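You operate a simulated robot arm through the tools that you are given. There is no shell and no other tool. Be economical: measure what you need, move in short steps, check, and stop when the job is done.

The job below is to be done with a simulated robot arm. You get a single attempt, and the scene is never put back.

## Task
Put the blue switch marked "3" from the top of the green table on the tile two and the blue switch that says "4" on the card there. Open the cupboard door fifty. Any order will do.

Only the result counts: the job must be done as asked and must still hold three seconds after the hand-in. Knocking over, shifting, dropping, spilling or breaking anything else fails it.

## Robot
A 7-joint arm with a two-finger parallel gripper on a trunk, on a base that drives. Base frame: it is fixed to the floor where the robot stands at the start and does not move with it; the origin is under the middle of the robot, x ahead of it, y to its left, z up; the surface under the hand at the start is at about z = 750. Units: mm, degrees, N and s.
Its first joint turns from -166.0 to 166.0 degrees. Places, roughly: cupboard door fifty [1800, 900, 400]. Payload 3.43 kg.
The tool frame sits at the grasp point between the pads (the TCP): z along the fingers, y along the line on which they close. The tips reach 34 mm beyond it. Largest opening 128 mm; finger width 24, thickness 12; the body of the gripper, 48 by 130 mm, starts 96 mm behind the TCP.
Orientation is told as [roll, pitch, yaw] about the base's x, y, z axes, in that order, counted from this pose: with the fingers straight down and closing along the base's y, the tool's x points along the base's -x, its y along +y and its z along -z.

## Interface
- The arm moves only by the tool step_arm. Its argument "deltas" is a list of rows, each a list of 7 numbers: the turn, a rotation vector about the base's x, y, z in units of 4 degrees (1.0 is 4 degrees), then the shift along the base's x, y, z in units of 25 mm (1.0 is 25 mm), then the gripper command, from -1 (fully open) to 1 (shut), values between in proportion. In form: [[rx, ry, rz, tx, ty, tz, gripper], ...]. A call has 1 to 8 rows; each row shifts and turns the commanded pose from where the row before left it. A call with a number of a shift or a turn outside -1 to 1 is refused whole. Rows are played at 5 a second. More than 50 mm and 8.6 degrees between two rows, or a gripper value outside its range, and nothing of the call is played. Where a pose cannot be reached the arm comes as near as it can. A force on the tool above 40 N (or 10 N above the force at the start of the call, whichever is more), or a blocked arm, ends the call early, and 0.2 s more pass. The fingers move at their own pace (about 153 mm/s each) and stop on an object; they squeeze with about 30 N. The grip force told is the motor's: it shows also when the fingers shut on nothing. Time passes only in rows, and 0.2 s behind the last, so rows that do not move let the fingers close. The reply holds the time, the measured pose of the TCP, the force on the tool along the base axes, the opening and the grip force, in the units named above and with some noise, with the torque about the TCP (base axes, N m) and any sound that the robot's microphone picked up.
- Cameras (640 x 400 px; columns grow to the right, rows downward): "scene" is now at [193, 217.3, 1357.8]; the picture's right is [-0.21, -0.98, 0.00], its down [-0.65, 0.14, -0.75] and it looks along [0.73, -0.16, -0.66] (base axes); focal length 247 px, centre (320, 200). "wrist" rides on the gripper at [76, -11, -160] in the tool frame; the picture's right is [0.15, 0.99, 0.00], its down [-0.88, 0.13, -0.46] and it looks along [-0.45, 0.07, 0.89] (tool axes); focal length 234 px, centre (320, 200). There is no depth. A picture from a camera that has moved, and an enlarged one, comes with that camera's place and axes in the base frame and with its lens.
- grab_frame(camera): a new picture of that camera. The clock stands still meanwhile.
- roll_base(legs): drives the robot by 1 to 6 legs, each [ahead, turn to the left] in mm and degrees, along the robot's own axes; the way and the turn of a leg run together, so that a leg with both is an arc; at most 1500 mm and 180 degrees a leg. The arm and the cameras ride along, it lands a little off, and it stops where it bumps. It gives what a move gives.
- turn_head(pan, tilt): turns the head with the scene camera to pan (to the left, within 120 degrees either way) and tilt (down, from -29 to 69), counted from straight ahead of the robot. It gives what a move gives.
- zoom(camera, box): a new picture of the part [left, top, right, bottom] of that camera's present view, enlarged. The clock stands still meanwhile.
- hand_in(): hands the job in; it is judged then, once.

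Go step by step. Nothing tells you exact positions but the pictures and the camera data: compare them with the known pose of the tool, close in by small moves and look again before you grip or let go. The budget is 165 turns and 120 pictures, counting those below and the enlarged ones. Unless the task says otherwise, let go and move clear before handing in, and close with one line.

The tools are called after "Request:" as name(argument=value, ...) on one line, values as JSON. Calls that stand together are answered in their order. step_arm: Moves the arm, as the interface text tells. Its arguments: {"type":"object","properties":{"deltas":{"type":"array","items":{"type":"array","items":{"type":"number"}}}},"required":["deltas"]} The other tools are called the same way: roll_base (legs) drives the base; turn_head (pan, tilt) turns the head that bears the scene camera; grab_frame (camera) takes a picture; zoom (camera, box) takes an enlarged picture of a part of a camera's view; hand_in () hands the job in.

At the start:

```text
t: 0.0
tool_pos: [630.0, -80.6, 1047.2]
orientation: [0.1, 0.1, 0.0]
wrist_force: [-0.2, 0.6, 0.1]
wrist_torque: [0.01, 0.0, 0.01]
finger_gap: 127.8
finger_force: 0.0
robot x, y, heading: [-2.7, -3.8, 0.3]
head pan, tilt: [-12.1, 40.7]
```

scene: 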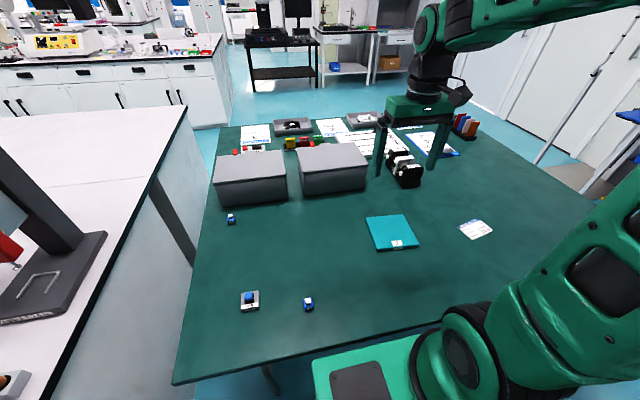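
wrist: 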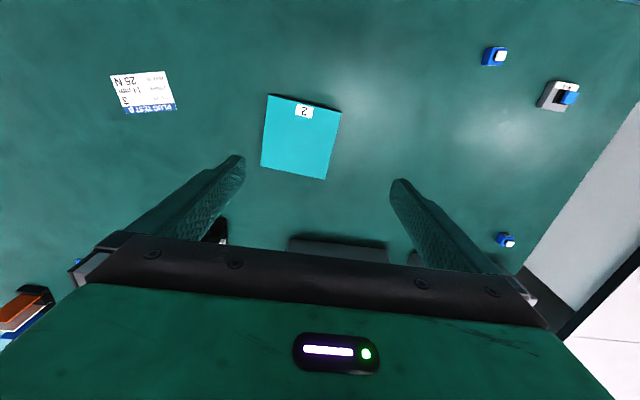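

I see a green table with a teal tile marked 2, a white card, two small blue-and-white items, and one on a grey base. I'll zoom in to read the marks.

Request:
zoom(camera="scene", box=[200, 200, 340, 320])

Request:
zoom(camera="wrist", box=[460, 20, 620, 120])

Request:
zoom(camera="wrist", box=[450, 200, 570, 275])

Request:
zoom(camera="scene", box=[200, 100, 500, 260])

```text
3.33 times, centred on (270, 260) of scene
camera zoom: at [193.0, 217.3, 1357.8], right [-0.21, -0.98, 0.0], down [-0.65, 0.14, -0.75], along [0.73, -0.16, -0.66], focal length 825 px, centre (487, 0)
```

zoom: 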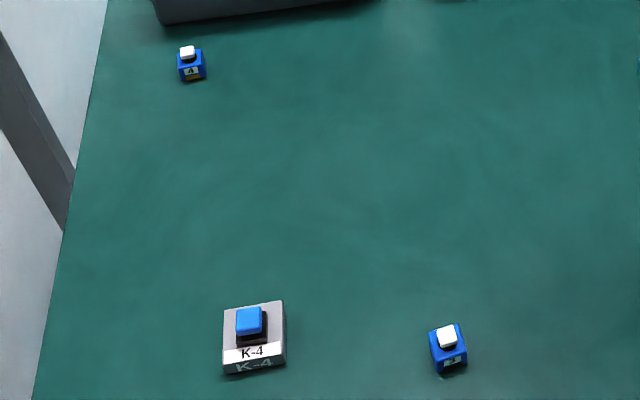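

```text
4.00 times, centred on (540, 70) of wrist
camera zoom: at [554.3, -91.4, 1205.7], right [-0.15, 0.99, 0.0], down [0.88, 0.13, 0.45], along [0.45, 0.07, -0.89], focal length 937 px, centre (-560, 720)
```

zoom: 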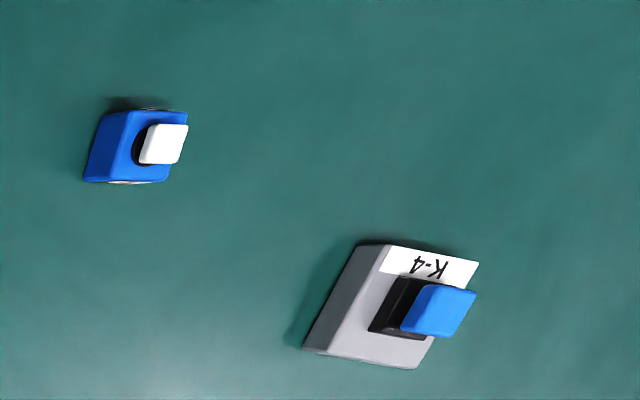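

```text
5.33 times, centred on (510, 238) of wrist
camera zoom: at [554.3, -91.4, 1205.7], right [-0.15, 0.99, 0.0], down [0.88, 0.13, 0.45], along [0.45, 0.07, -0.89], focal length 1249 px, centre (-693, 0)
```

zoom: 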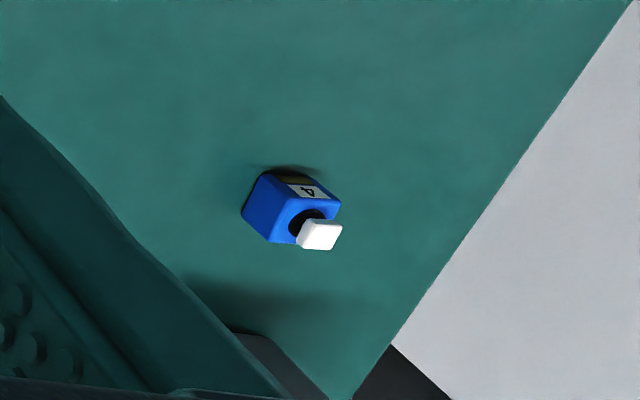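

```text
2.13 times, centred on (350, 180) of scene
camera zoom: at [193.0, 217.3, 1357.8], right [-0.21, -0.98, 0.0], down [-0.65, 0.14, -0.75], along [0.73, -0.16, -0.66], focal length 528 px, centre (256, 243)
```

zoom: 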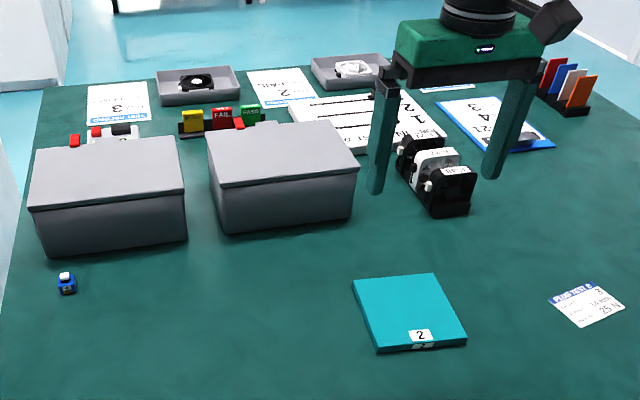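

The front switch's label is unclear, so I'll zoom further on it, and on the cards.

Request:
zoom(camera="scene", box=[292, 290, 324, 314])

Request:
zoom(camera="scene", box=[440, 200, 520, 250])

Request:
zoom(camera="scene", box=[220, 100, 380, 190])

Request:
zoom(camera="scene", box=[360, 100, 500, 190])

```text
16.00 times, centred on (308, 302) of scene
camera zoom: at [193.0, 217.3, 1357.8], right [-0.21, -0.98, 0.0], down [-0.65, 0.14, -0.75], along [0.73, -0.16, -0.66], focal length 3959 px, centre (512, -1432)
```

zoom: 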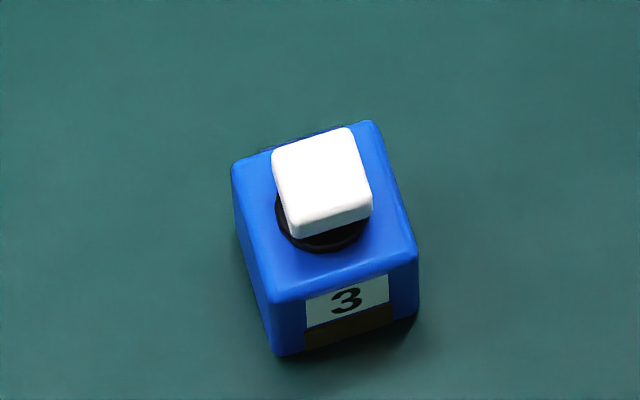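

```text
8.00 times, centred on (480, 225) of scene
camera zoom: at [193.0, 217.3, 1357.8], right [-0.21, -0.98, 0.0], down [-0.65, 0.14, -0.75], along [0.73, -0.16, -0.66], focal length 1979 px, centre (-960, 0)
```

zoom: 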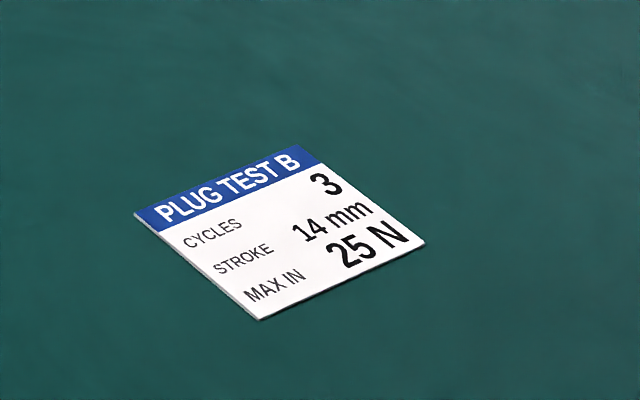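

```text
4.00 times, centred on (300, 145) of scene
camera zoom: at [193.0, 217.3, 1357.8], right [-0.21, -0.98, 0.0], down [-0.65, 0.14, -0.75], along [0.73, -0.16, -0.66], focal length 990 px, centre (400, 420)
```

zoom: 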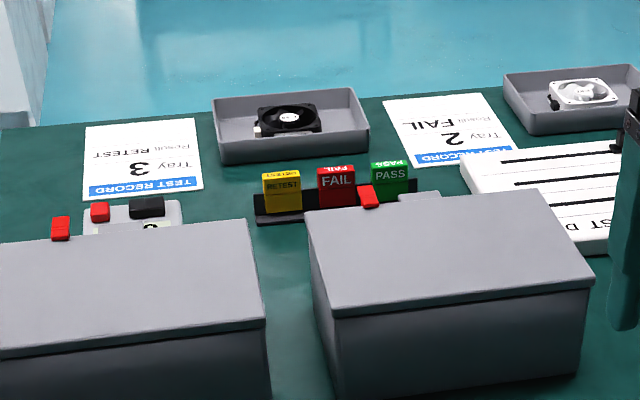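

```text
4.44 times, centred on (430, 145) of scene
camera zoom: at [193.0, 217.3, 1357.8], right [-0.21, -0.98, 0.0], down [-0.65, 0.14, -0.75], along [0.73, -0.16, -0.66], focal length 1100 px, centre (-169, 444)
```

zoom: 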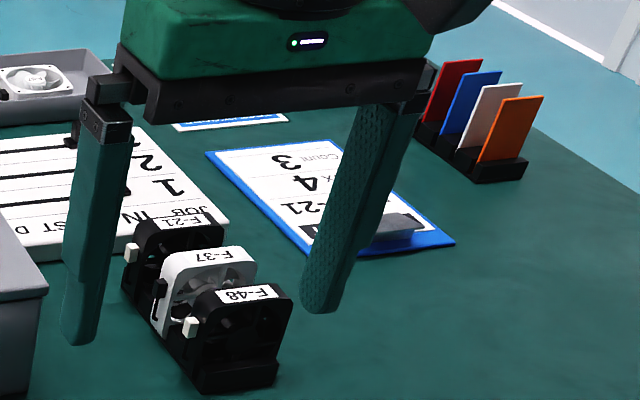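

Switch "3" is at about (485,184), switch "4" about (822,387), tile 2 about (669,-119), the card about (625,-397). Switch 4 comes first; I move above it.

Request:
step_arm(deltas=[[0, 0, 0, 0.4, 1, 0, 0], [0, 0, 0, 0.4, 1, 0, 0], [0, 0, 0, 0.4, 1, 0, 0], [0, 0, 0, 0.4, 1, 0, 0], [0, 0, 0, 0.4, 1, 0, 0], [0, 0, 0, 0.4, 1, 0, 0], [0, 0, 0, 0.4, 1, 0, 0], [0, 0, 0, 0.4, 1, 0, 0]])

Request:
step_arm(deltas=[[0, 0, 0, 0.4, 1, -0.3, 0], [0, 0, 0, 0.4, 1, -0.3, 0], [0, 0, 0, 0.4, 1, -0.3, 0], [0, 0, 0, 0.4, 1, -0.3, 0], [0, 0, 0, 0.4, 1, -0.3, 0], [0, 0, 0, 0.4, 1, -0.3, 0], [0, 0, 0, 0.4, 1, -0.3, 0], [0, 0, 0, 0.4, 1, -0.3, 0]])

Request:
step_arm(deltas=[[0, 0, 0, 0.4, 0.9, -0.3, 0], [0, 0, 0, 0.4, 0.9, -0.3, 0], [0, 0, 0, 0.4, 0.9, -0.3, 0], [0, 0, 0, 0, 0, -0.5, 0], [0, 0, 0, 0, 0, 0, 0]])

Request:
grab_frame(camera="wrist")

```text
t: 1.8
tool_pos: [695.4, 118.8, 1054.5]
orientation: [0.0, -0.7, 0.0]
wrist_force: [0.1, 0.0, -0.3]
wrist_torque: [0.03, -0.05, 0.01]
finger_gap: 64.0
finger_force: 0.0
robot x, y, heading: [0.6, 3.3, 0.1]
head pan, tilt: [-12.1, 40.7]
```

```text
t: 3.6
tool_pos: [776.8, 320.9, 995.6]
orientation: [0.0, -0.6, -0.1]
wrist_force: [-0.1, -0.2, 1.4]
wrist_torque: [-0.02, 0.01, 0.01]
finger_gap: 63.8
finger_force: 0.0
robot x, y, heading: [-0.6, 1.1, -0.2]
head pan, tilt: [-12.1, 40.7]
```

```text
t: 4.8
tool_pos: [807.3, 387.5, 958.9]
orientation: [0.0, -0.7, 0.1]
wrist_force: [1.0, -0.8, 0.2]
wrist_torque: [0.02, 0.0, 0.0]
finger_gap: 63.9
finger_force: 0.0
robot x, y, heading: [-2.7, 0.7, -0.1]
head pan, tilt: [-12.1, 40.7]
```

```text
109 pictures are left
camera wrist: at [729.4, 376.8, 1116.8], right [-0.15, 0.99, 0.0], down [0.88, 0.13, 0.47], along [0.46, 0.07, -0.88], focal length 234 px, centre (320, 200)
```

wrist: 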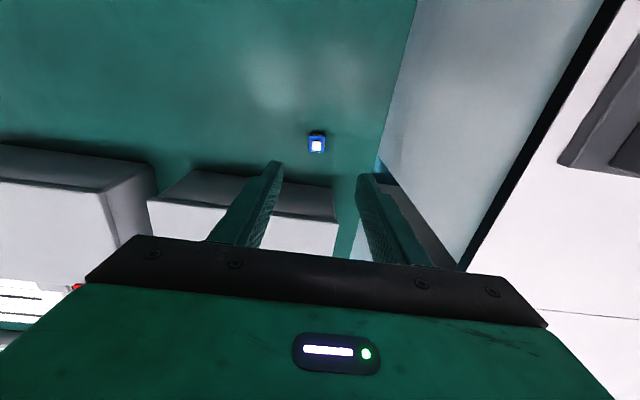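

Request:
zoom(camera="wrist", box=[300, 127, 335, 155])

```text
14.29 times, centred on (318, 141) of wrist
camera zoom: at [729.4, 376.8, 1116.8], right [-0.15, 0.99, 0.0], down [0.88, 0.13, 0.47], along [0.46, 0.07, -0.88], focal length 3345 px, centre (356, 1043)
```

zoom: 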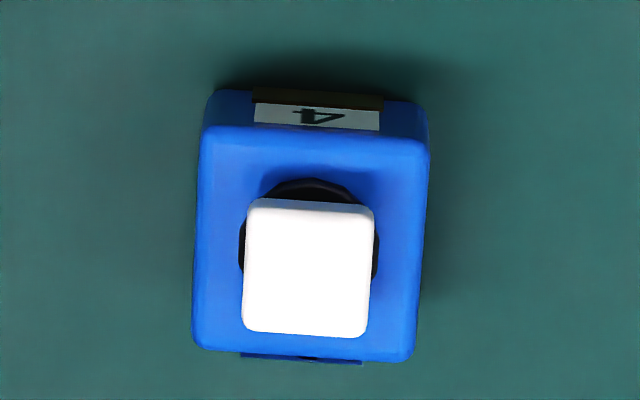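

Switch 4 is at about (818,385), turned about 4.5°, 23 mm wide. I turn, centre and descend part-way, then look again.

Request:
step_arm(deltas=[[0, 0, 0.6, 0, 0, -0.8, 0], [0, 0, 0.5, 0, 0, -0.8, 0], [0, 0, 0, 0, 0, -0.8, 0], [0, 0, 0, 0, 0, -0.8, 0], [0, 0, 0, 0, 0, -0.8, 0], [0, 0, 0, 0, 0, 0, 0], [0, 0, 0, 0, 0, 0, 0]])

Request:
grab_frame(camera="wrist")

```text
t: 6.4
tool_pos: [804.8, 386.7, 859.9]
orientation: [0.1, -0.7, 4.4]
wrist_force: [0.0, 0.2, 1.0]
wrist_torque: [0.01, -0.01, 0.06]
finger_gap: 64.0
finger_force: 0.1
robot x, y, heading: [0.3, -4.0, -0.2]
head pan, tilt: [-12.1, 40.7]
```

```text
107 pictures are left
camera wrist: at [729.7, 370.1, 1017.1], right [-0.22, 0.98, 0.0], down [0.86, 0.2, 0.47], along [0.45, 0.1, -0.88], focal length 234 px, centre (320, 200)
```

wrist: 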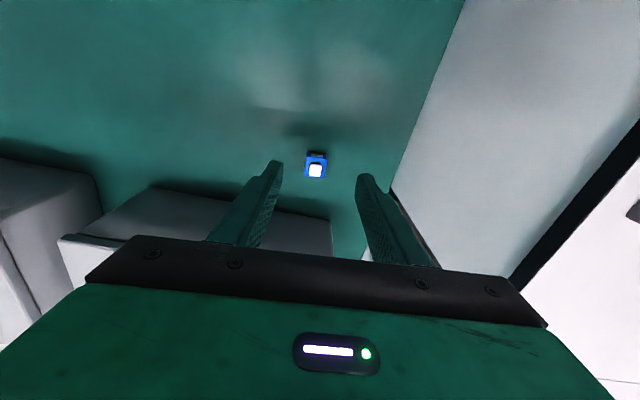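

Request:
step_arm(deltas=[[0, 0, 0, 0.2, -0.06, -0.4, 0], [0, 0, 0, 0.2, -0.06, -0.4, 0], [0, 0, 0, 0, 0, -0.4, 0], [0, 0, 0, 0, 0, -0.4, 0], [0, 0, 0, 0, 0, 0, 0], [0, 0, 0, 0, 0, 0, 0]])

Request:
grab_frame(camera="wrist")

```text
t: 7.8
tool_pos: [816.1, 384.1, 820.0]
orientation: [0.0, -0.8, 4.4]
wrist_force: [-0.7, -1.5, 0.1]
wrist_torque: [-0.01, -0.04, -0.01]
finger_gap: 64.1
finger_force: 0.1
robot x, y, heading: [2.2, 2.3, 0.1]
head pan, tilt: [-12.1, 40.7]
```

```text
106 pictures are left
camera wrist: at [740.1, 367.0, 977.2], right [-0.22, 0.97, 0.0], down [0.86, 0.2, 0.47], along [0.45, 0.1, -0.88], focal length 234 px, centre (320, 200)
```

wrist: 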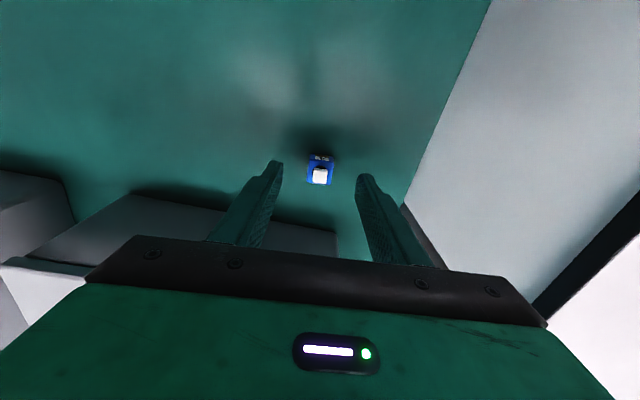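

Aligned; I descend to about z 790 and close.

Request:
step_arm(deltas=[[0, 0, 0, 0, 0, -0.4, 0], [0, 0, 0, 0, 0, -0.4, 0], [0, 0, 0, 0, 0, -0.4, 0], [0, 0, 0, 0, 0, 0, 0], [0, 0, 0, 0, 0, 0, 0]])

Request:
zoom(camera="wrist", box=[240, 130, 400, 230])

```text
t: 9.0
tool_pos: [816.2, 384.0, 789.7]
orientation: [0.0, -0.7, 4.4]
wrist_force: [0.0, 0.3, -0.1]
wrist_torque: [0.01, 0.0, 0.0]
finger_gap: 64.3
finger_force: 0.1
robot x, y, heading: [0.5, -1.9, 0.2]
head pan, tilt: [-12.1, 40.7]
```

```text
4.00 times, centred on (320, 180) of wrist
camera zoom: at [740.3, 367.3, 947.2], right [-0.22, 0.97, 0.0], down [0.86, 0.2, 0.47], along [0.45, 0.1, -0.88], focal length 937 px, centre (320, 280)
```

zoom: 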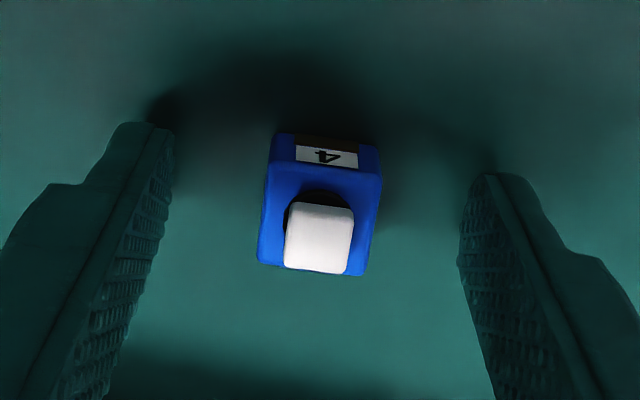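

Request:
step_arm(deltas=[[0, 0, 0, 0, 0, 0, 0.5], [0, 0, 0, 0, 0, 0, 1], [0, 0, 0, 0, 0, 0, 1], [0, 0, 0, 0, 0, 0, 1], [0, 0, 0, 0, 0, 0, 1]])

Request:
zoom(camera="wrist", box=[240, 130, 400, 230])

```text
t: 10.2
tool_pos: [815.5, 383.6, 789.7]
orientation: [0.0, -0.7, 4.3]
wrist_force: [0.3, -0.8, -0.5]
wrist_torque: [0.03, 0.0, -0.02]
finger_gap: 22.7
finger_force: 29.8
robot x, y, heading: [0.2, -0.8, 0.2]
head pan, tilt: [-12.1, 40.7]
```

```text
4.00 times, centred on (320, 180) of wrist
camera zoom: at [740.4, 367.2, 947.3], right [-0.22, 0.97, 0.0], down [0.86, 0.2, 0.47], along [0.45, 0.1, -0.88], focal length 937 px, centre (320, 280)
```

zoom: 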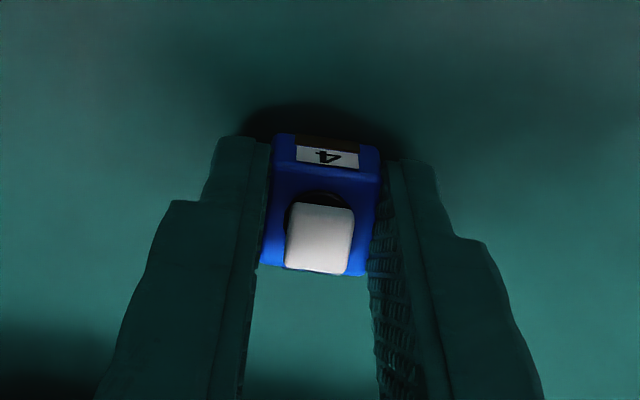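

Gripped (22.7 mm). I lift and travel toward the card.

Request:
step_arm(deltas=[[0, 0, 0, 0, 0, 0.5, 1], [0, 0, 0, 0, 0, 1, 1], [0, 0, 0, 0, 0, 1, 1], [0, 0, 0, 0, 0, 1, 1], [0, 0, 0, 0, 0, 1, 1], [0, 0, 0, -0.24, -1, 1, 1], [0, 0, 0, -0.24, -1, 0, 1], [0, 0, 0, -0.24, -1, 0, 1]])

Request:
step_arm(deltas=[[0, 0, 0, -0.24, -1, 0, 1], [0, 0, 0, -0.24, -1, 0, 1], [0, 0, 0, -0.24, -1, 0, 1], [0, 0, 0, -0.24, -1, 0, 1], [0, 0, 0, -0.24, -1, 0, 1], [0, 0, 0, -0.24, -1, 0, 1], [0, 0, 0, -0.24, -1, 0, 1], [0, 0, 0, -0.24, -1, 0, 1]])

Request:
step_arm(deltas=[[0, 0, 0, -0.24, -1, 0, 1], [0, 0, 0, -0.24, -1, 0, 1], [0, 0, 0, -0.24, -1, 0, 1], [0, 0, 0, -0.24, -1, 0, 1], [0, 0, 0, -0.24, -1, 0, 1], [0, 0, 0, -0.24, -1, 0, 1], [0, 0, 0, -0.24, -1, 0, 1], [0, 0, 0, -0.24, -1, 0, 1]])

Request:
step_arm(deltas=[[0, 0, 0, -0.24, -1, 0, 1], [0, 0, 0, -0.24, -1, 0, 1], [0, 0, 0, -0.24, -1, 0, 1], [0, 0, 0, -0.24, -1, 0, 1], [0, 0, 0, -0.24, -1, 0, 1], [0, 0, 0, -0.24, -1, 0, 1], [0, 0, 0, 0, 0, 0, 1]])

Request:
grab_frame(camera="wrist")

```text
t: 12.0
tool_pos: [796.5, 308.4, 925.8]
orientation: [0.0, -0.7, 4.6]
wrist_force: [0.6, 0.0, -0.6]
wrist_torque: [-0.03, -0.01, -0.02]
finger_gap: 22.3
finger_force: 30.1
robot x, y, heading: [-1.4, 3.4, 0.2]
head pan, tilt: [-12.1, 40.7]
```

```text
t: 13.8
tool_pos: [750.8, 108.9, 927.3]
orientation: [0.0, -0.7, 4.3]
wrist_force: [0.4, 0.4, -0.6]
wrist_torque: [-0.03, 0.02, -0.02]
finger_gap: 22.1
finger_force: 29.7
robot x, y, heading: [4.4, -3.5, 0.0]
head pan, tilt: [-12.1, 40.7]
```

```text
t: 15.6
tool_pos: [703.8, -91.3, 925.9]
orientation: [0.0, -0.7, 4.4]
wrist_force: [-0.5, 0.0, -1.1]
wrist_torque: [-0.03, -0.02, 0.0]
finger_gap: 22.5
finger_force: 29.7
robot x, y, heading: [2.2, 1.6, 0.3]
head pan, tilt: [-12.1, 40.7]
```

```text
t: 17.2
tool_pos: [666.1, -241.4, 926.6]
orientation: [0.0, -0.7, 4.4]
wrist_force: [-0.4, -0.1, -1.3]
wrist_torque: [-0.04, 0.0, 0.0]
finger_gap: 22.4
finger_force: 30.2
robot x, y, heading: [1.4, 0.5, 0.1]
head pan, tilt: [-12.1, 40.7]
```

```text
103 pictures are left
camera wrist: at [590.4, -258.1, 1085.0], right [-0.22, 0.97, 0.0], down [0.86, 0.2, 0.47], along [0.45, 0.1, -0.88], focal length 234 px, centre (320, 200)
```

wrist: 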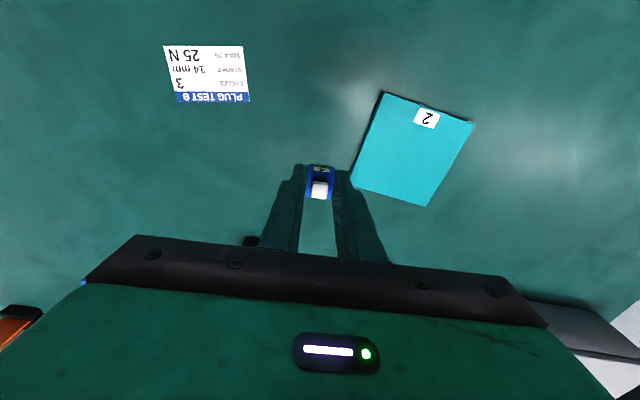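

Request:
step_arm(deltas=[[0, 0, 0, -0.27, -0.89, 0, 1], [0, 0, 0, -0.27, -0.89, 0, 1], [0, 0, 0, -0.27, -0.89, -0.4, 1], [0, 0, 0, -0.27, -0.89, -0.4, 1], [0, 0, 0, -0.27, -0.89, -0.4, 1], [0, 0, 0, -0.27, -0.89, -0.4, 1], [0, 0, 0, -0.27, -0.89, -0.4, 1], [0, 0, 0, 0, 0, 0, 1]])

Request:
grab_frame(camera="wrist")

```text
t: 19.0
tool_pos: [619.1, -395.6, 876.5]
orientation: [0.0, -0.7, 4.5]
wrist_force: [-0.4, -0.1, 0.1]
wrist_torque: [0.01, 0.0, 0.01]
finger_gap: 22.4
finger_force: 29.9
robot x, y, heading: [0.5, -1.0, 0.1]
head pan, tilt: [-12.1, 40.7]
```

```text
102 pictures are left
camera wrist: at [543.0, -413.3, 1034.5], right [-0.22, 0.97, 0.0], down [0.86, 0.2, 0.47], along [0.45, 0.1, -0.88], focal length 234 px, centre (320, 200)
```

wrist: 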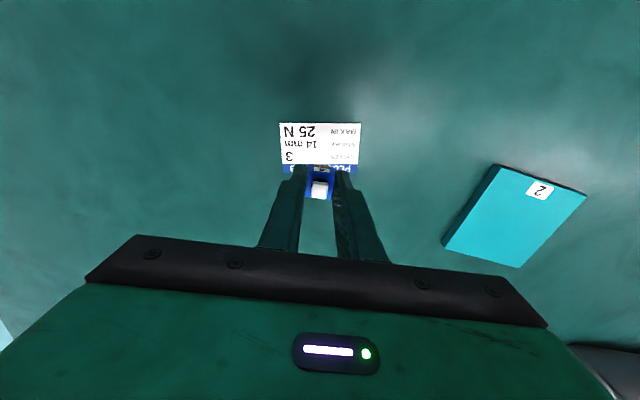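

Card centred under the switch. I lower it gently.

Request:
step_arm(deltas=[[0, 0, 0, -0.08, -0.08, -0.5, 1], [0, 0, 0, 0, 0, -0.5, 1], [0, 0, 0, 0, 0, -0.5, 1], [0, 0, 0, 0, 0, -0.5, 1], [0, 0, 0, 0, 0, -0.5, 1], [0, 0, 0, 0, 0, -0.5, 1], [0, 0, 0, 0, 0, -0.2, 1], [0, 0, 0, 0, 0, 0, 1]])

Request:
zoom(camera="wrist", box=[240, 120, 400, 220])

```text
t: 20.8
tool_pos: [617.2, -398.8, 796.8]
orientation: [0.0, -0.7, 4.4]
wrist_force: [0.0, -1.3, -0.4]
wrist_torque: [0.03, 0.02, -0.01]
finger_gap: 22.5
finger_force: 30.5
robot x, y, heading: [1.3, -0.6, 0.1]
head pan, tilt: [-12.1, 40.7]
```

```text
4.00 times, centred on (320, 170) of wrist
camera zoom: at [540.5, -415.2, 954.7], right [-0.22, 0.97, 0.0], down [0.86, 0.2, 0.47], along [0.45, 0.1, -0.88], focal length 937 px, centre (320, 320)
```

zoom: 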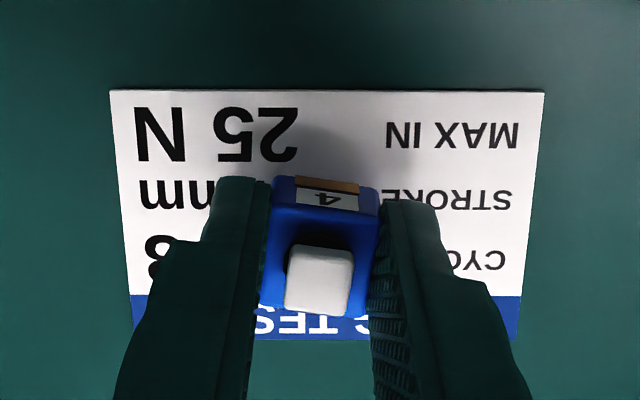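

Request:
step_arm(deltas=[[0, 0, 0, -0.1, 0, -0.1, 1], [0, 0, 0, 0, 0, -0.08, 1], [0, 0, 0, 0, 0, -0.04, 1], [0, 0, 0, 0, 0, 0, 1]])

```text
t: 21.8
tool_pos: [614.1, -397.7, 791.6]
orientation: [0.0, -0.7, 4.4]
wrist_force: [0.5, 0.8, -0.1]
wrist_torque: [0.0, 0.01, 0.03]
finger_gap: 22.4
finger_force: 29.7
robot x, y, heading: [0.6, -0.5, 0.2]
head pan, tilt: [-12.1, 40.7]
```

Request:
step_arm(deltas=[[0, 0, 0, 0, 0, -0.03, 1], [0, 0, 0, 0, 0, -0.02, 1], [0, 0, 0, 0, 0, 0, 1]])

```text
t: 22.6
tool_pos: [614.1, -398.1, 790.2]
orientation: [0.0, -0.7, 4.3]
wrist_force: [-0.6, -0.2, 3.5]
wrist_torque: [0.03, -0.05, -0.03]
finger_gap: 22.5
finger_force: 30.5
robot x, y, heading: [1.3, -0.5, 0.1]
head pan, tilt: [-12.1, 40.7]
```

Contact (3.5 N). I release and rise, then look.

Request:
step_arm(deltas=[[0, 0, 0, 0, 0, 0, 0.5], [0, 0, 0, 0, 0, 0, 0.2], [0, 0, 0, 0, 0, 0, 0], [0, 0, 0, 0, 0, 0.6, 0], [0, 0, 0, 0, 0, 1, 0], [0, 0, 0, 0, 0, 1, 0], [0, 0, 0, 0, 0, 1, 0], [0, 0, 0, 0, 0, 0, 0]])

Request:
grab_frame(camera="wrist")

```text
t: 24.4
tool_pos: [613.8, -398.2, 880.4]
orientation: [-0.1, -0.6, 4.4]
wrist_force: [0.2, -0.6, -0.1]
wrist_torque: [-0.04, 0.01, -0.03]
finger_gap: 63.8
finger_force: 0.1
robot x, y, heading: [0.0, -1.3, 0.1]
head pan, tilt: [-12.1, 40.7]
```

```text
100 pictures are left
camera wrist: at [538.0, -414.2, 1038.8], right [-0.22, 0.98, 0.0], down [0.86, 0.2, 0.47], along [0.45, 0.1, -0.88], focal length 234 px, centre (320, 200)
```

wrist: 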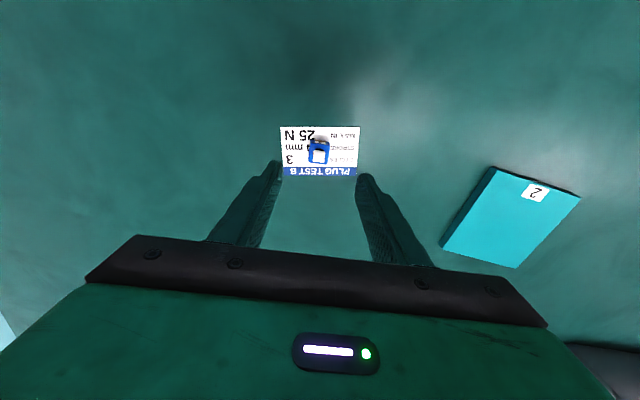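

Switch 4 stands on the card. Switch 3 is too near for the arm, so I raise the arm and back the base off 90 mm.

Request:
step_arm(deltas=[[0, 0, 0, 0, 0, 1, 0], [0, 0, 0, 0, 0.5, 1, 0], [0, 0, 0, 0, 1, 1, 0], [0, 0, 0, 0, 1, 1, 0], [0, 0, 0, 0, 1, 0, 0], [0, 0, 0, 0, 1, 0, 0], [0, 0, 0, 0, 1, 0, 0], [0, 0, 0, 0, 1, 0, 0]])

Request:
roll_base(legs=[[-90, 0]])

Request:
grab_frame(camera="scene")

```text
t: 26.2
tool_pos: [614.5, -236.9, 980.6]
orientation: [0.0, -0.7, 4.3]
wrist_force: [0.0, -0.1, -0.3]
wrist_torque: [-0.01, 0.02, -0.04]
finger_gap: 64.1
finger_force: 0.0
robot x, y, heading: [-2.6, 0.6, -0.1]
head pan, tilt: [-12.1, 40.7]
```

```text
t: 27.3
tool_pos: [523.4, -236.0, 980.7]
orientation: [-0.1, -0.7, 4.4]
wrist_force: [0.3, 0.2, 0.6]
wrist_torque: [0.0, 0.0, 0.04]
finger_gap: 64.1
finger_force: 0.1
robot x, y, heading: [-90.4, 0.6, -0.2]
head pan, tilt: [-12.1, 40.7]
```

```text
99 pictures are left
camera scene: at [102.9, 217.3, 1357.9], right [-0.21, -0.98, 0.0], down [-0.65, 0.14, -0.75], along [0.73, -0.16, -0.66], focal length 247 px, centre (320, 200)
```

scene: 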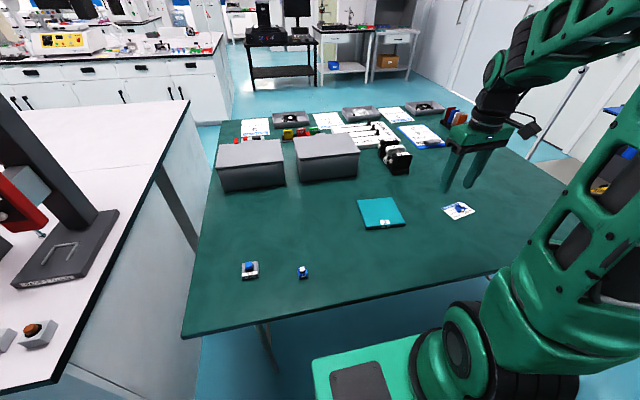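

Request:
step_arm(deltas=[[0, 0, 0, -0.09, 1, 0, 0], [0, 0, 0, -0.09, 1, 0, 0], [0, 0, 0, -0.09, 1, 0, 0], [0, 0, 0, -0.09, 1, 0, 0], [0, 0, 0, -0.09, 1, 0, 0], [0, 0, 0, -0.09, 1, 0, 0], [0, 0, 0, -0.09, 1, 0, 0], [0, 0, 0, -0.09, 1, 0, 0]])

Request:
step_arm(deltas=[[0, 0, 0, -0.09, 1, 0, 0], [0, 0, 0, -0.09, 1, 0, 0], [0, 0, 0, -0.09, 1, 0, 0], [0, 0, 0, -0.09, 1, 0, 0], [0, 0, 0, -0.09, 1, -0.6, 0], [0, 0, 0, -0.09, 1, -0.6, 0], [0, 0, 0, -0.09, 1, -0.6, 0], [0, 0, 0, -0.09, 1, -0.6, 0]])

Request:
step_arm(deltas=[[0, 0, 0, -0.09, 0.7, -0.6, 0], [0, 0, 0, 0, 0, 0, 0], [0, 0, 0, 0, 0, 0, 0]])

Request:
grab_frame(camera="wrist")

```text
t: 29.1
tool_pos: [494.7, -35.6, 987.2]
orientation: [0.0, -1.4, 4.3]
wrist_force: [-0.2, 0.4, -0.6]
wrist_torque: [0.0, 0.01, 0.0]
finger_gap: 63.9
finger_force: 0.1
robot x, y, heading: [-90.5, -0.2, 0.1]
head pan, tilt: [-12.1, 40.7]
```

```text
t: 30.9
tool_pos: [476.4, 164.3, 927.5]
orientation: [-0.1, -1.5, 4.4]
wrist_force: [0.0, 0.3, 0.3]
wrist_torque: [-0.01, -0.04, -0.01]
finger_gap: 64.2
finger_force: 0.1
robot x, y, heading: [-92.3, 1.5, -0.2]
head pan, tilt: [-12.1, 40.7]
```

```text
t: 31.7
tool_pos: [476.3, 181.1, 913.0]
orientation: [-0.1, -1.4, 4.4]
wrist_force: [0.1, 0.5, -0.4]
wrist_torque: [-0.02, -0.01, 0.01]
finger_gap: 64.0
finger_force: 0.1
robot x, y, heading: [-93.5, 1.7, -0.0]
head pan, tilt: [-12.1, 40.7]
```

```text
98 pictures are left
camera wrist: at [397.0, 164.5, 1069.5], right [-0.22, 0.98, 0.0], down [0.86, 0.2, 0.48], along [0.47, 0.1, -0.88], focal length 234 px, centre (320, 200)
```

wrist: 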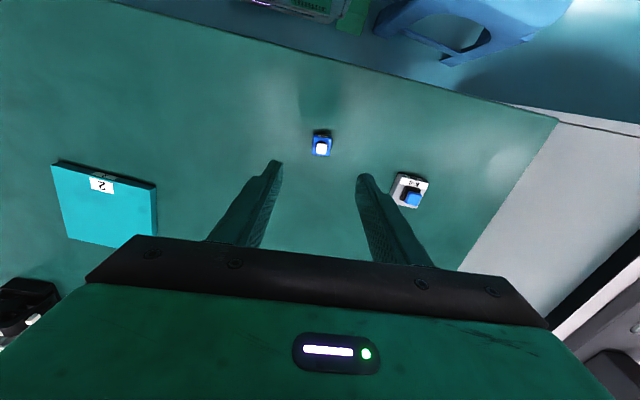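

Request:
zoom(camera="wrist", box=[302, 127, 342, 159])

```text
12.50 times, centred on (322, 143) of wrist
camera zoom: at [397.0, 164.5, 1069.5], right [-0.22, 0.98, 0.0], down [0.86, 0.2, 0.48], along [0.47, 0.1, -0.88], focal length 2927 px, centre (295, 912)
```

zoom: 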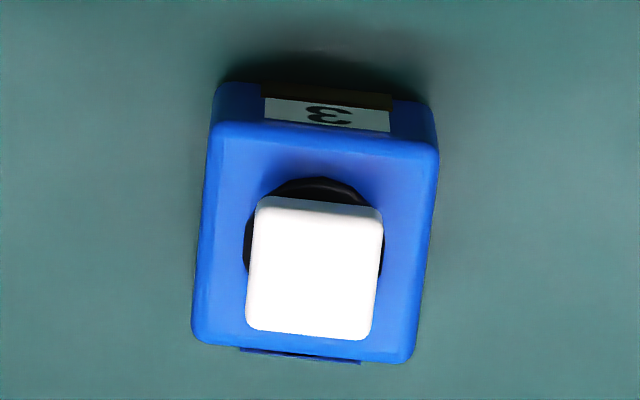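

Request:
step_arm(deltas=[[0, 0.3, 0.65, 0.12, 0.14, -0.5, 0], [0, 0, 0, 0, 0, -1, 0], [0, 0, 0, 0, 0, -1, 0], [0, 0, 0, 0, 0, -1, 0], [0, 0, 0, 0, 0, 0, 0], [0, 0, 0, 0, 0, 0, 0]])

Request:
grab_frame(camera="wrist")

```text
t: 33.1
tool_pos: [477.3, 186.3, 826.4]
orientation: [0.0, -0.2, 7.0]
wrist_force: [-0.3, 0.5, -0.2]
wrist_torque: [0.01, -0.01, 0.0]
finger_gap: 63.7
finger_force: 0.0
robot x, y, heading: [-85.2, 0.8, 0.1]
head pan, tilt: [-12.1, 40.7]
```

```text
96 pictures are left
camera wrist: at [403.5, 164.8, 984.0], right [-0.27, 0.96, 0.0], down [0.86, 0.24, 0.46], along [0.44, 0.12, -0.89], focal length 234 px, centre (320, 200)
```

wrist: 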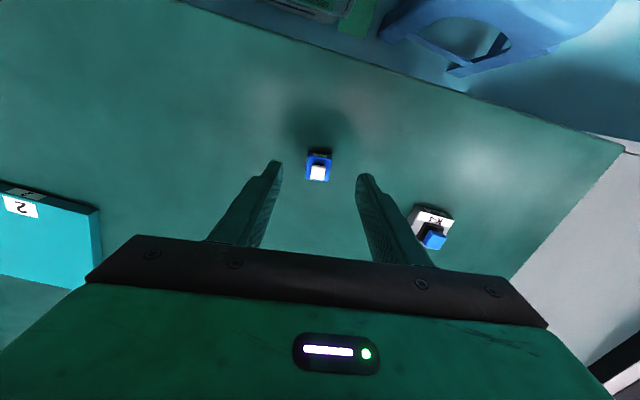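

Request:
step_arm(deltas=[[0, 0, 0, 0, 0, -0.5, 0], [0, 0, 0, 0, 0, -0.5, 0], [0, 0, 0, 0, 0, -0.46, 0], [0, 0, 0, 0, 0, 0, 0], [0, 0, 0, 0, 0, 0, 0]])

Request:
zoom(camera="wrist", box=[240, 130, 400, 230])

```text
t: 34.3
tool_pos: [476.3, 185.2, 789.7]
orientation: [0.1, -0.3, 7.0]
wrist_force: [1.1, 0.2, -0.9]
wrist_torque: [-0.05, -0.01, 0.02]
finger_gap: 63.6
finger_force: 0.0
robot x, y, heading: [-92.2, -1.0, 0.1]
head pan, tilt: [-12.1, 40.7]
```

```text
4.00 times, centred on (320, 180) of wrist
camera zoom: at [403.5, 164.1, 947.5], right [-0.27, 0.96, 0.0], down [0.86, 0.24, 0.46], along [0.44, 0.12, -0.89], focal length 937 px, centre (320, 280)
```

zoom: 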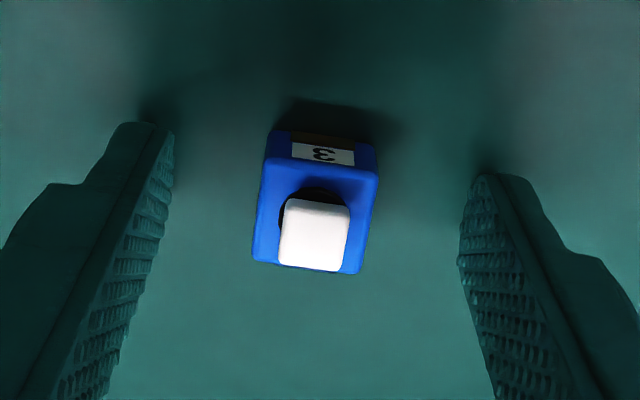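

Request:
step_arm(deltas=[[0, 0, 0.25, 0, -0.04, 0, 0.3], [0, 0, 0, 0, 0, 0, 0.5], [0, 0, 0, 0, 0, 0, 1], [0, 0, 0, 0, 0, 0, 1], [0, 0, 0, 0, 0, 0, 1], [0, 0, 0, 0, 0, 0, 1]])

Request:
zoom(camera="wrist", box=[240, 130, 400, 230])

```text
t: 35.7
tool_pos: [476.9, 183.9, 790.3]
orientation: [0.1, -0.2, 8.1]
wrist_force: [-0.1, 0.2, -0.2]
wrist_torque: [0.02, 0.0, -0.01]
finger_gap: 22.5
finger_force: 30.3
robot x, y, heading: [-88.5, -2.9, -0.1]
head pan, tilt: [-12.1, 40.7]
```

```text
4.00 times, centred on (320, 180) of wrist
camera zoom: at [403.9, 161.8, 947.7], right [-0.28, 0.96, 0.0], down [0.85, 0.25, 0.46], along [0.44, 0.13, -0.89], focal length 937 px, centre (320, 280)
```

zoom: 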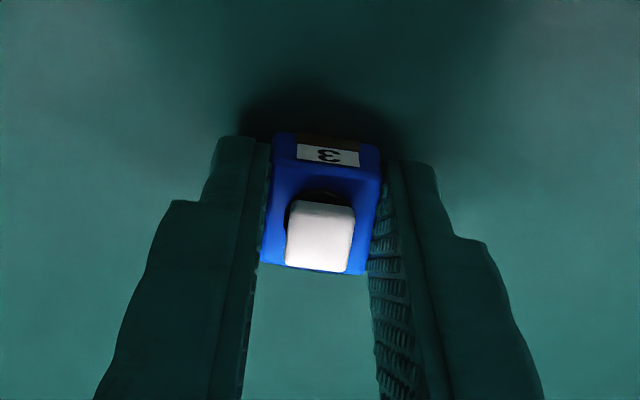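

Gripped. I lift and move toward the tile.

Request:
step_arm(deltas=[[0, 0, 0, 0, 0, 0.5, 1], [0, 0, 0, 0, 0, 1, 1], [0, 0, 0, 0, 0, 1, 1], [0, 0, 0, 0, 0, 1, 1], [0, 0, 0, 0.6, -1, 0.5, 1], [0, 0, 0, 0.6, -1, 0, 1], [0, 0, 0, 0.6, -1, 0, 1], [0, 0, 0, 0.6, -1, 0, 1]])

Request:
step_arm(deltas=[[0, 0, 0, 0.6, -1, 0, 1], [0, 0, 0, 0.6, -1, 0, 1], [0, 0, 0, 0.6, -1, 0, 1], [0, 0, 0, 0.6, -1, 0, 1], [0, 0, 0, 0.6, -1, 0, 1], [0, 0, 0, 0.6, -1, 0, 1], [0, 0, 0, 0.6, -1, 0, 1], [0, 0, 0, 0, 0, 0, 1]])

Request:
grab_frame(camera="wrist")

```text
t: 37.5
tool_pos: [536.6, 85.6, 889.9]
orientation: [0.0, -0.2, 8.0]
wrist_force: [1.0, 0.6, -0.2]
wrist_torque: [0.01, 0.02, 0.0]
finger_gap: 22.4
finger_force: 30.1
robot x, y, heading: [-89.5, 0.5, -0.0]
head pan, tilt: [-12.1, 40.7]
```

```text
t: 39.3
tool_pos: [643.3, -91.1, 887.9]
orientation: [0.1, -0.2, 8.0]
wrist_force: [0.7, 0.7, -0.5]
wrist_torque: [0.0, 0.01, -0.01]
finger_gap: 22.3
finger_force: 30.6
robot x, y, heading: [-91.6, -3.3, 0.0]
head pan, tilt: [-12.1, 40.7]
```

```text
93 pictures are left
camera wrist: at [569.5, -113.8, 1047.0], right [-0.28, 0.96, 0.0], down [0.85, 0.25, 0.46], along [0.44, 0.13, -0.89], focal length 234 px, centre (320, 200)
```

wrist: 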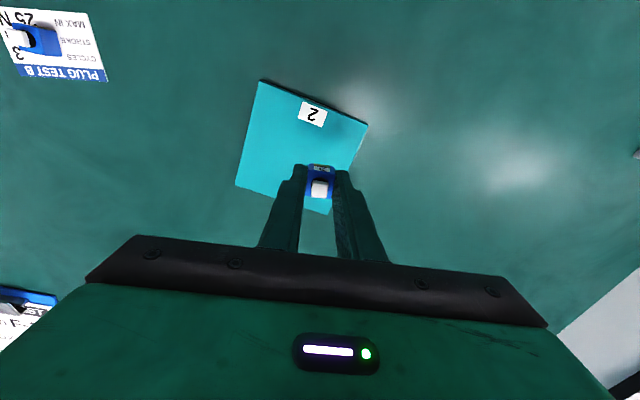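

Tile centre is about (650,-115). I shift there and start lowering.

Request:
step_arm(deltas=[[0, 0, 0, 0.28, -0.95, 0, 1], [0, 0, 0, 0, 0, -0.8, 1], [0, 0, 0, 0, 0, -0.8, 1], [0, 0, 0, 0, 0, -0.8, 1], [0, 0, 0, 0, 0, -0.6, 1], [0, 0, 0, 0, 0, 0, 1], [0, 0, 0, 0, 0, 0, 1]])

Request:
grab_frame(camera="wrist")

```text
t: 40.9
tool_pos: [647.9, -115.4, 813.3]
orientation: [0.2, -0.2, 7.9]
wrist_force: [0.2, 0.4, -1.1]
wrist_torque: [-0.02, 0.01, -0.03]
finger_gap: 22.6
finger_force: 30.5
robot x, y, heading: [-89.7, -0.3, 0.0]
head pan, tilt: [-12.1, 40.7]
```

```text
92 pictures are left
camera wrist: at [575.0, -136.4, 972.3], right [-0.28, 0.96, 0.0], down [0.85, 0.25, 0.46], along [0.44, 0.13, -0.89], focal length 234 px, centre (320, 200)
```

wrist: 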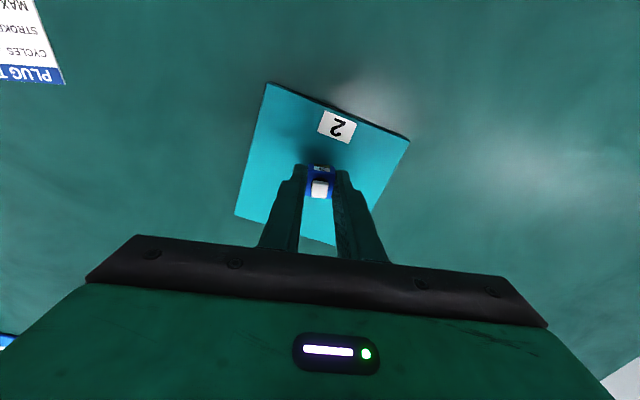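

Well centred. I lower in small steps until contact.

Request:
step_arm(deltas=[[0, 0, 0, 0, 0, -0.2, 1], [0, 0, 0, 0, 0, -0.1, 1], [0, 0, 0, 0, 0, -0.08, 1], [0, 0, 0, 0, 0, 0, 1]])

Request:
zoom(camera="wrist", box=[240, 130, 400, 230])

```text
t: 41.9
tool_pos: [649.0, -114.7, 802.6]
orientation: [0.1, -0.1, 8.0]
wrist_force: [0.1, 0.0, 0.0]
wrist_torque: [0.01, 0.0, -0.01]
finger_gap: 22.4
finger_force: 30.1
robot x, y, heading: [-87.8, -2.0, 0.3]
head pan, tilt: [-12.1, 40.7]
```

```text
4.00 times, centred on (320, 180) of wrist
camera zoom: at [575.5, -136.8, 962.8], right [-0.28, 0.96, 0.0], down [0.85, 0.25, 0.46], along [0.44, 0.13, -0.89], focal length 937 px, centre (320, 280)
```

zoom: 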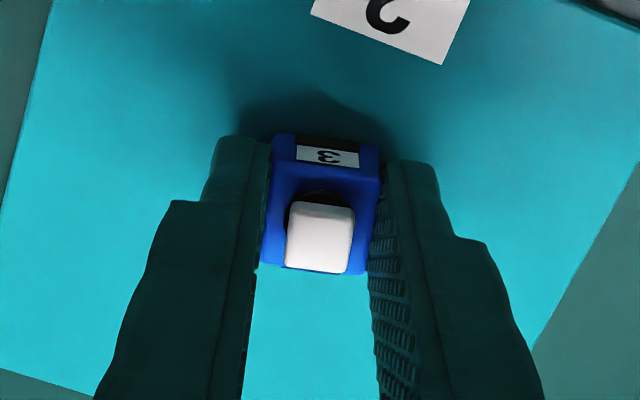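

Request:
step_arm(deltas=[[0, 0, 0, 0, 0, -0.06, 1], [0, 0, 0, 0, 0, -0.06, 1], [0, 0, 0, 0, 0, 0, 1]])

```text
t: 42.7
tool_pos: [649.1, -116.1, 803.2]
orientation: [-0.1, -0.4, 8.0]
wrist_force: [-0.8, -0.2, 33.6]
wrist_torque: [-0.01, 0.02, -0.02]
finger_gap: 22.5
finger_force: 30.5
robot x, y, heading: [-91.1, -0.0, -0.1]
head pan, tilt: [-12.1, 40.7]
```

Contact; I ease the pressure, then release.

Request:
step_arm(deltas=[[0, 0, 0, 0, 0, 0.06, 1], [0, 0, 0, 0, 0, 0.03, 1], [0, 0, 0, 0, 0, 0, 1]])

```text
t: 43.5
tool_pos: [648.4, -115.3, 802.7]
orientation: [0.1, -0.1, 8.0]
wrist_force: [2.1, -1.2, 3.6]
wrist_torque: [0.01, -0.09, -0.03]
finger_gap: 22.4
finger_force: 29.9
robot x, y, heading: [-90.1, 1.5, 0.2]
head pan, tilt: [-12.1, 40.7]
```

Request:
step_arm(deltas=[[0, 0, 0, 0, 0, 0, 0.5], [0, 0, 0, 0, 0, 0, 0.2], [0, 0, 0, 0, 0, 0, 0], [0, 0, 0, 0, 0, 0.6, 0], [0, 0, 0, 0, 0, 1, 0], [0, 0, 0, 0, 0, 1, 0], [0, 0, 0, 0, 0, 1, 0], [0, 0, 0, 0, 0, 1, 0]])

Request:
step_arm(deltas=[[0, 0, 0, 0, 0, 1, 0], [0, 0, 0, 0, 0, 1, 0], [0, 0, 0, 0, 0, 1, 0], [0, 0, 0, 0, 0, 1, 0]])

Request:
grab_frame(camera="wrist")

Request:
turn_head(pan=28, tilt=25)

Request:
grab_frame(camera="scene")

```text
t: 45.3
tool_pos: [649.8, -115.8, 918.8]
orientation: [0.0, -0.2, 8.1]
wrist_force: [0.4, -0.1, -0.4]
wrist_torque: [0.02, 0.01, -0.01]
finger_gap: 64.2
finger_force: 0.0
robot x, y, heading: [-92.9, 1.9, 0.1]
head pan, tilt: [-12.1, 40.7]
```

```text
t: 46.3
tool_pos: [648.2, -114.8, 1018.9]
orientation: [0.1, -0.2, 8.0]
wrist_force: [0.0, -0.3, -1.0]
wrist_torque: [0.0, 0.06, -0.03]
finger_gap: 63.7
finger_force: 0.0
robot x, y, heading: [-90.6, 0.6, 0.2]
head pan, tilt: [-12.1, 40.7]
```

```text
90 pictures are left
camera wrist: at [575.5, -136.4, 1177.7], right [-0.28, 0.96, 0.0], down [0.85, 0.25, 0.46], along [0.44, 0.13, -0.89], focal length 234 px, centre (320, 200)
```

wrist: 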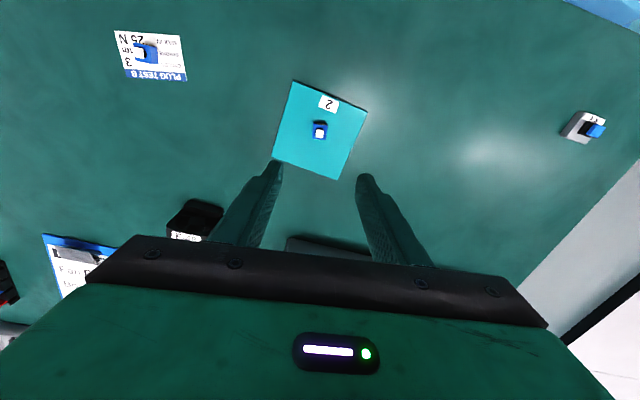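

```text
t: 47.4
tool_pos: [648.8, -114.3, 1019.0]
orientation: [0.1, -0.2, 7.9]
wrist_force: [0.5, 0.0, 0.1]
wrist_torque: [0.04, -0.02, -0.01]
finger_gap: 64.0
finger_force: 0.1
robot x, y, heading: [-89.4, -2.4, -0.2]
head pan, tilt: [28.0, 25.0]
```

```text
89 pictures are left
camera scene: at [102.0, 278.2, 1382.1], right [0.47, -0.88, -0.01], down [-0.39, -0.2, -0.9], along [0.79, 0.42, -0.43], focal length 247 px, centre (320, 200)
```

scene: 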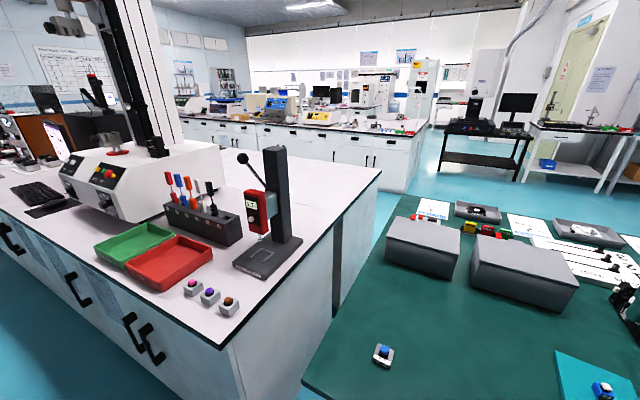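

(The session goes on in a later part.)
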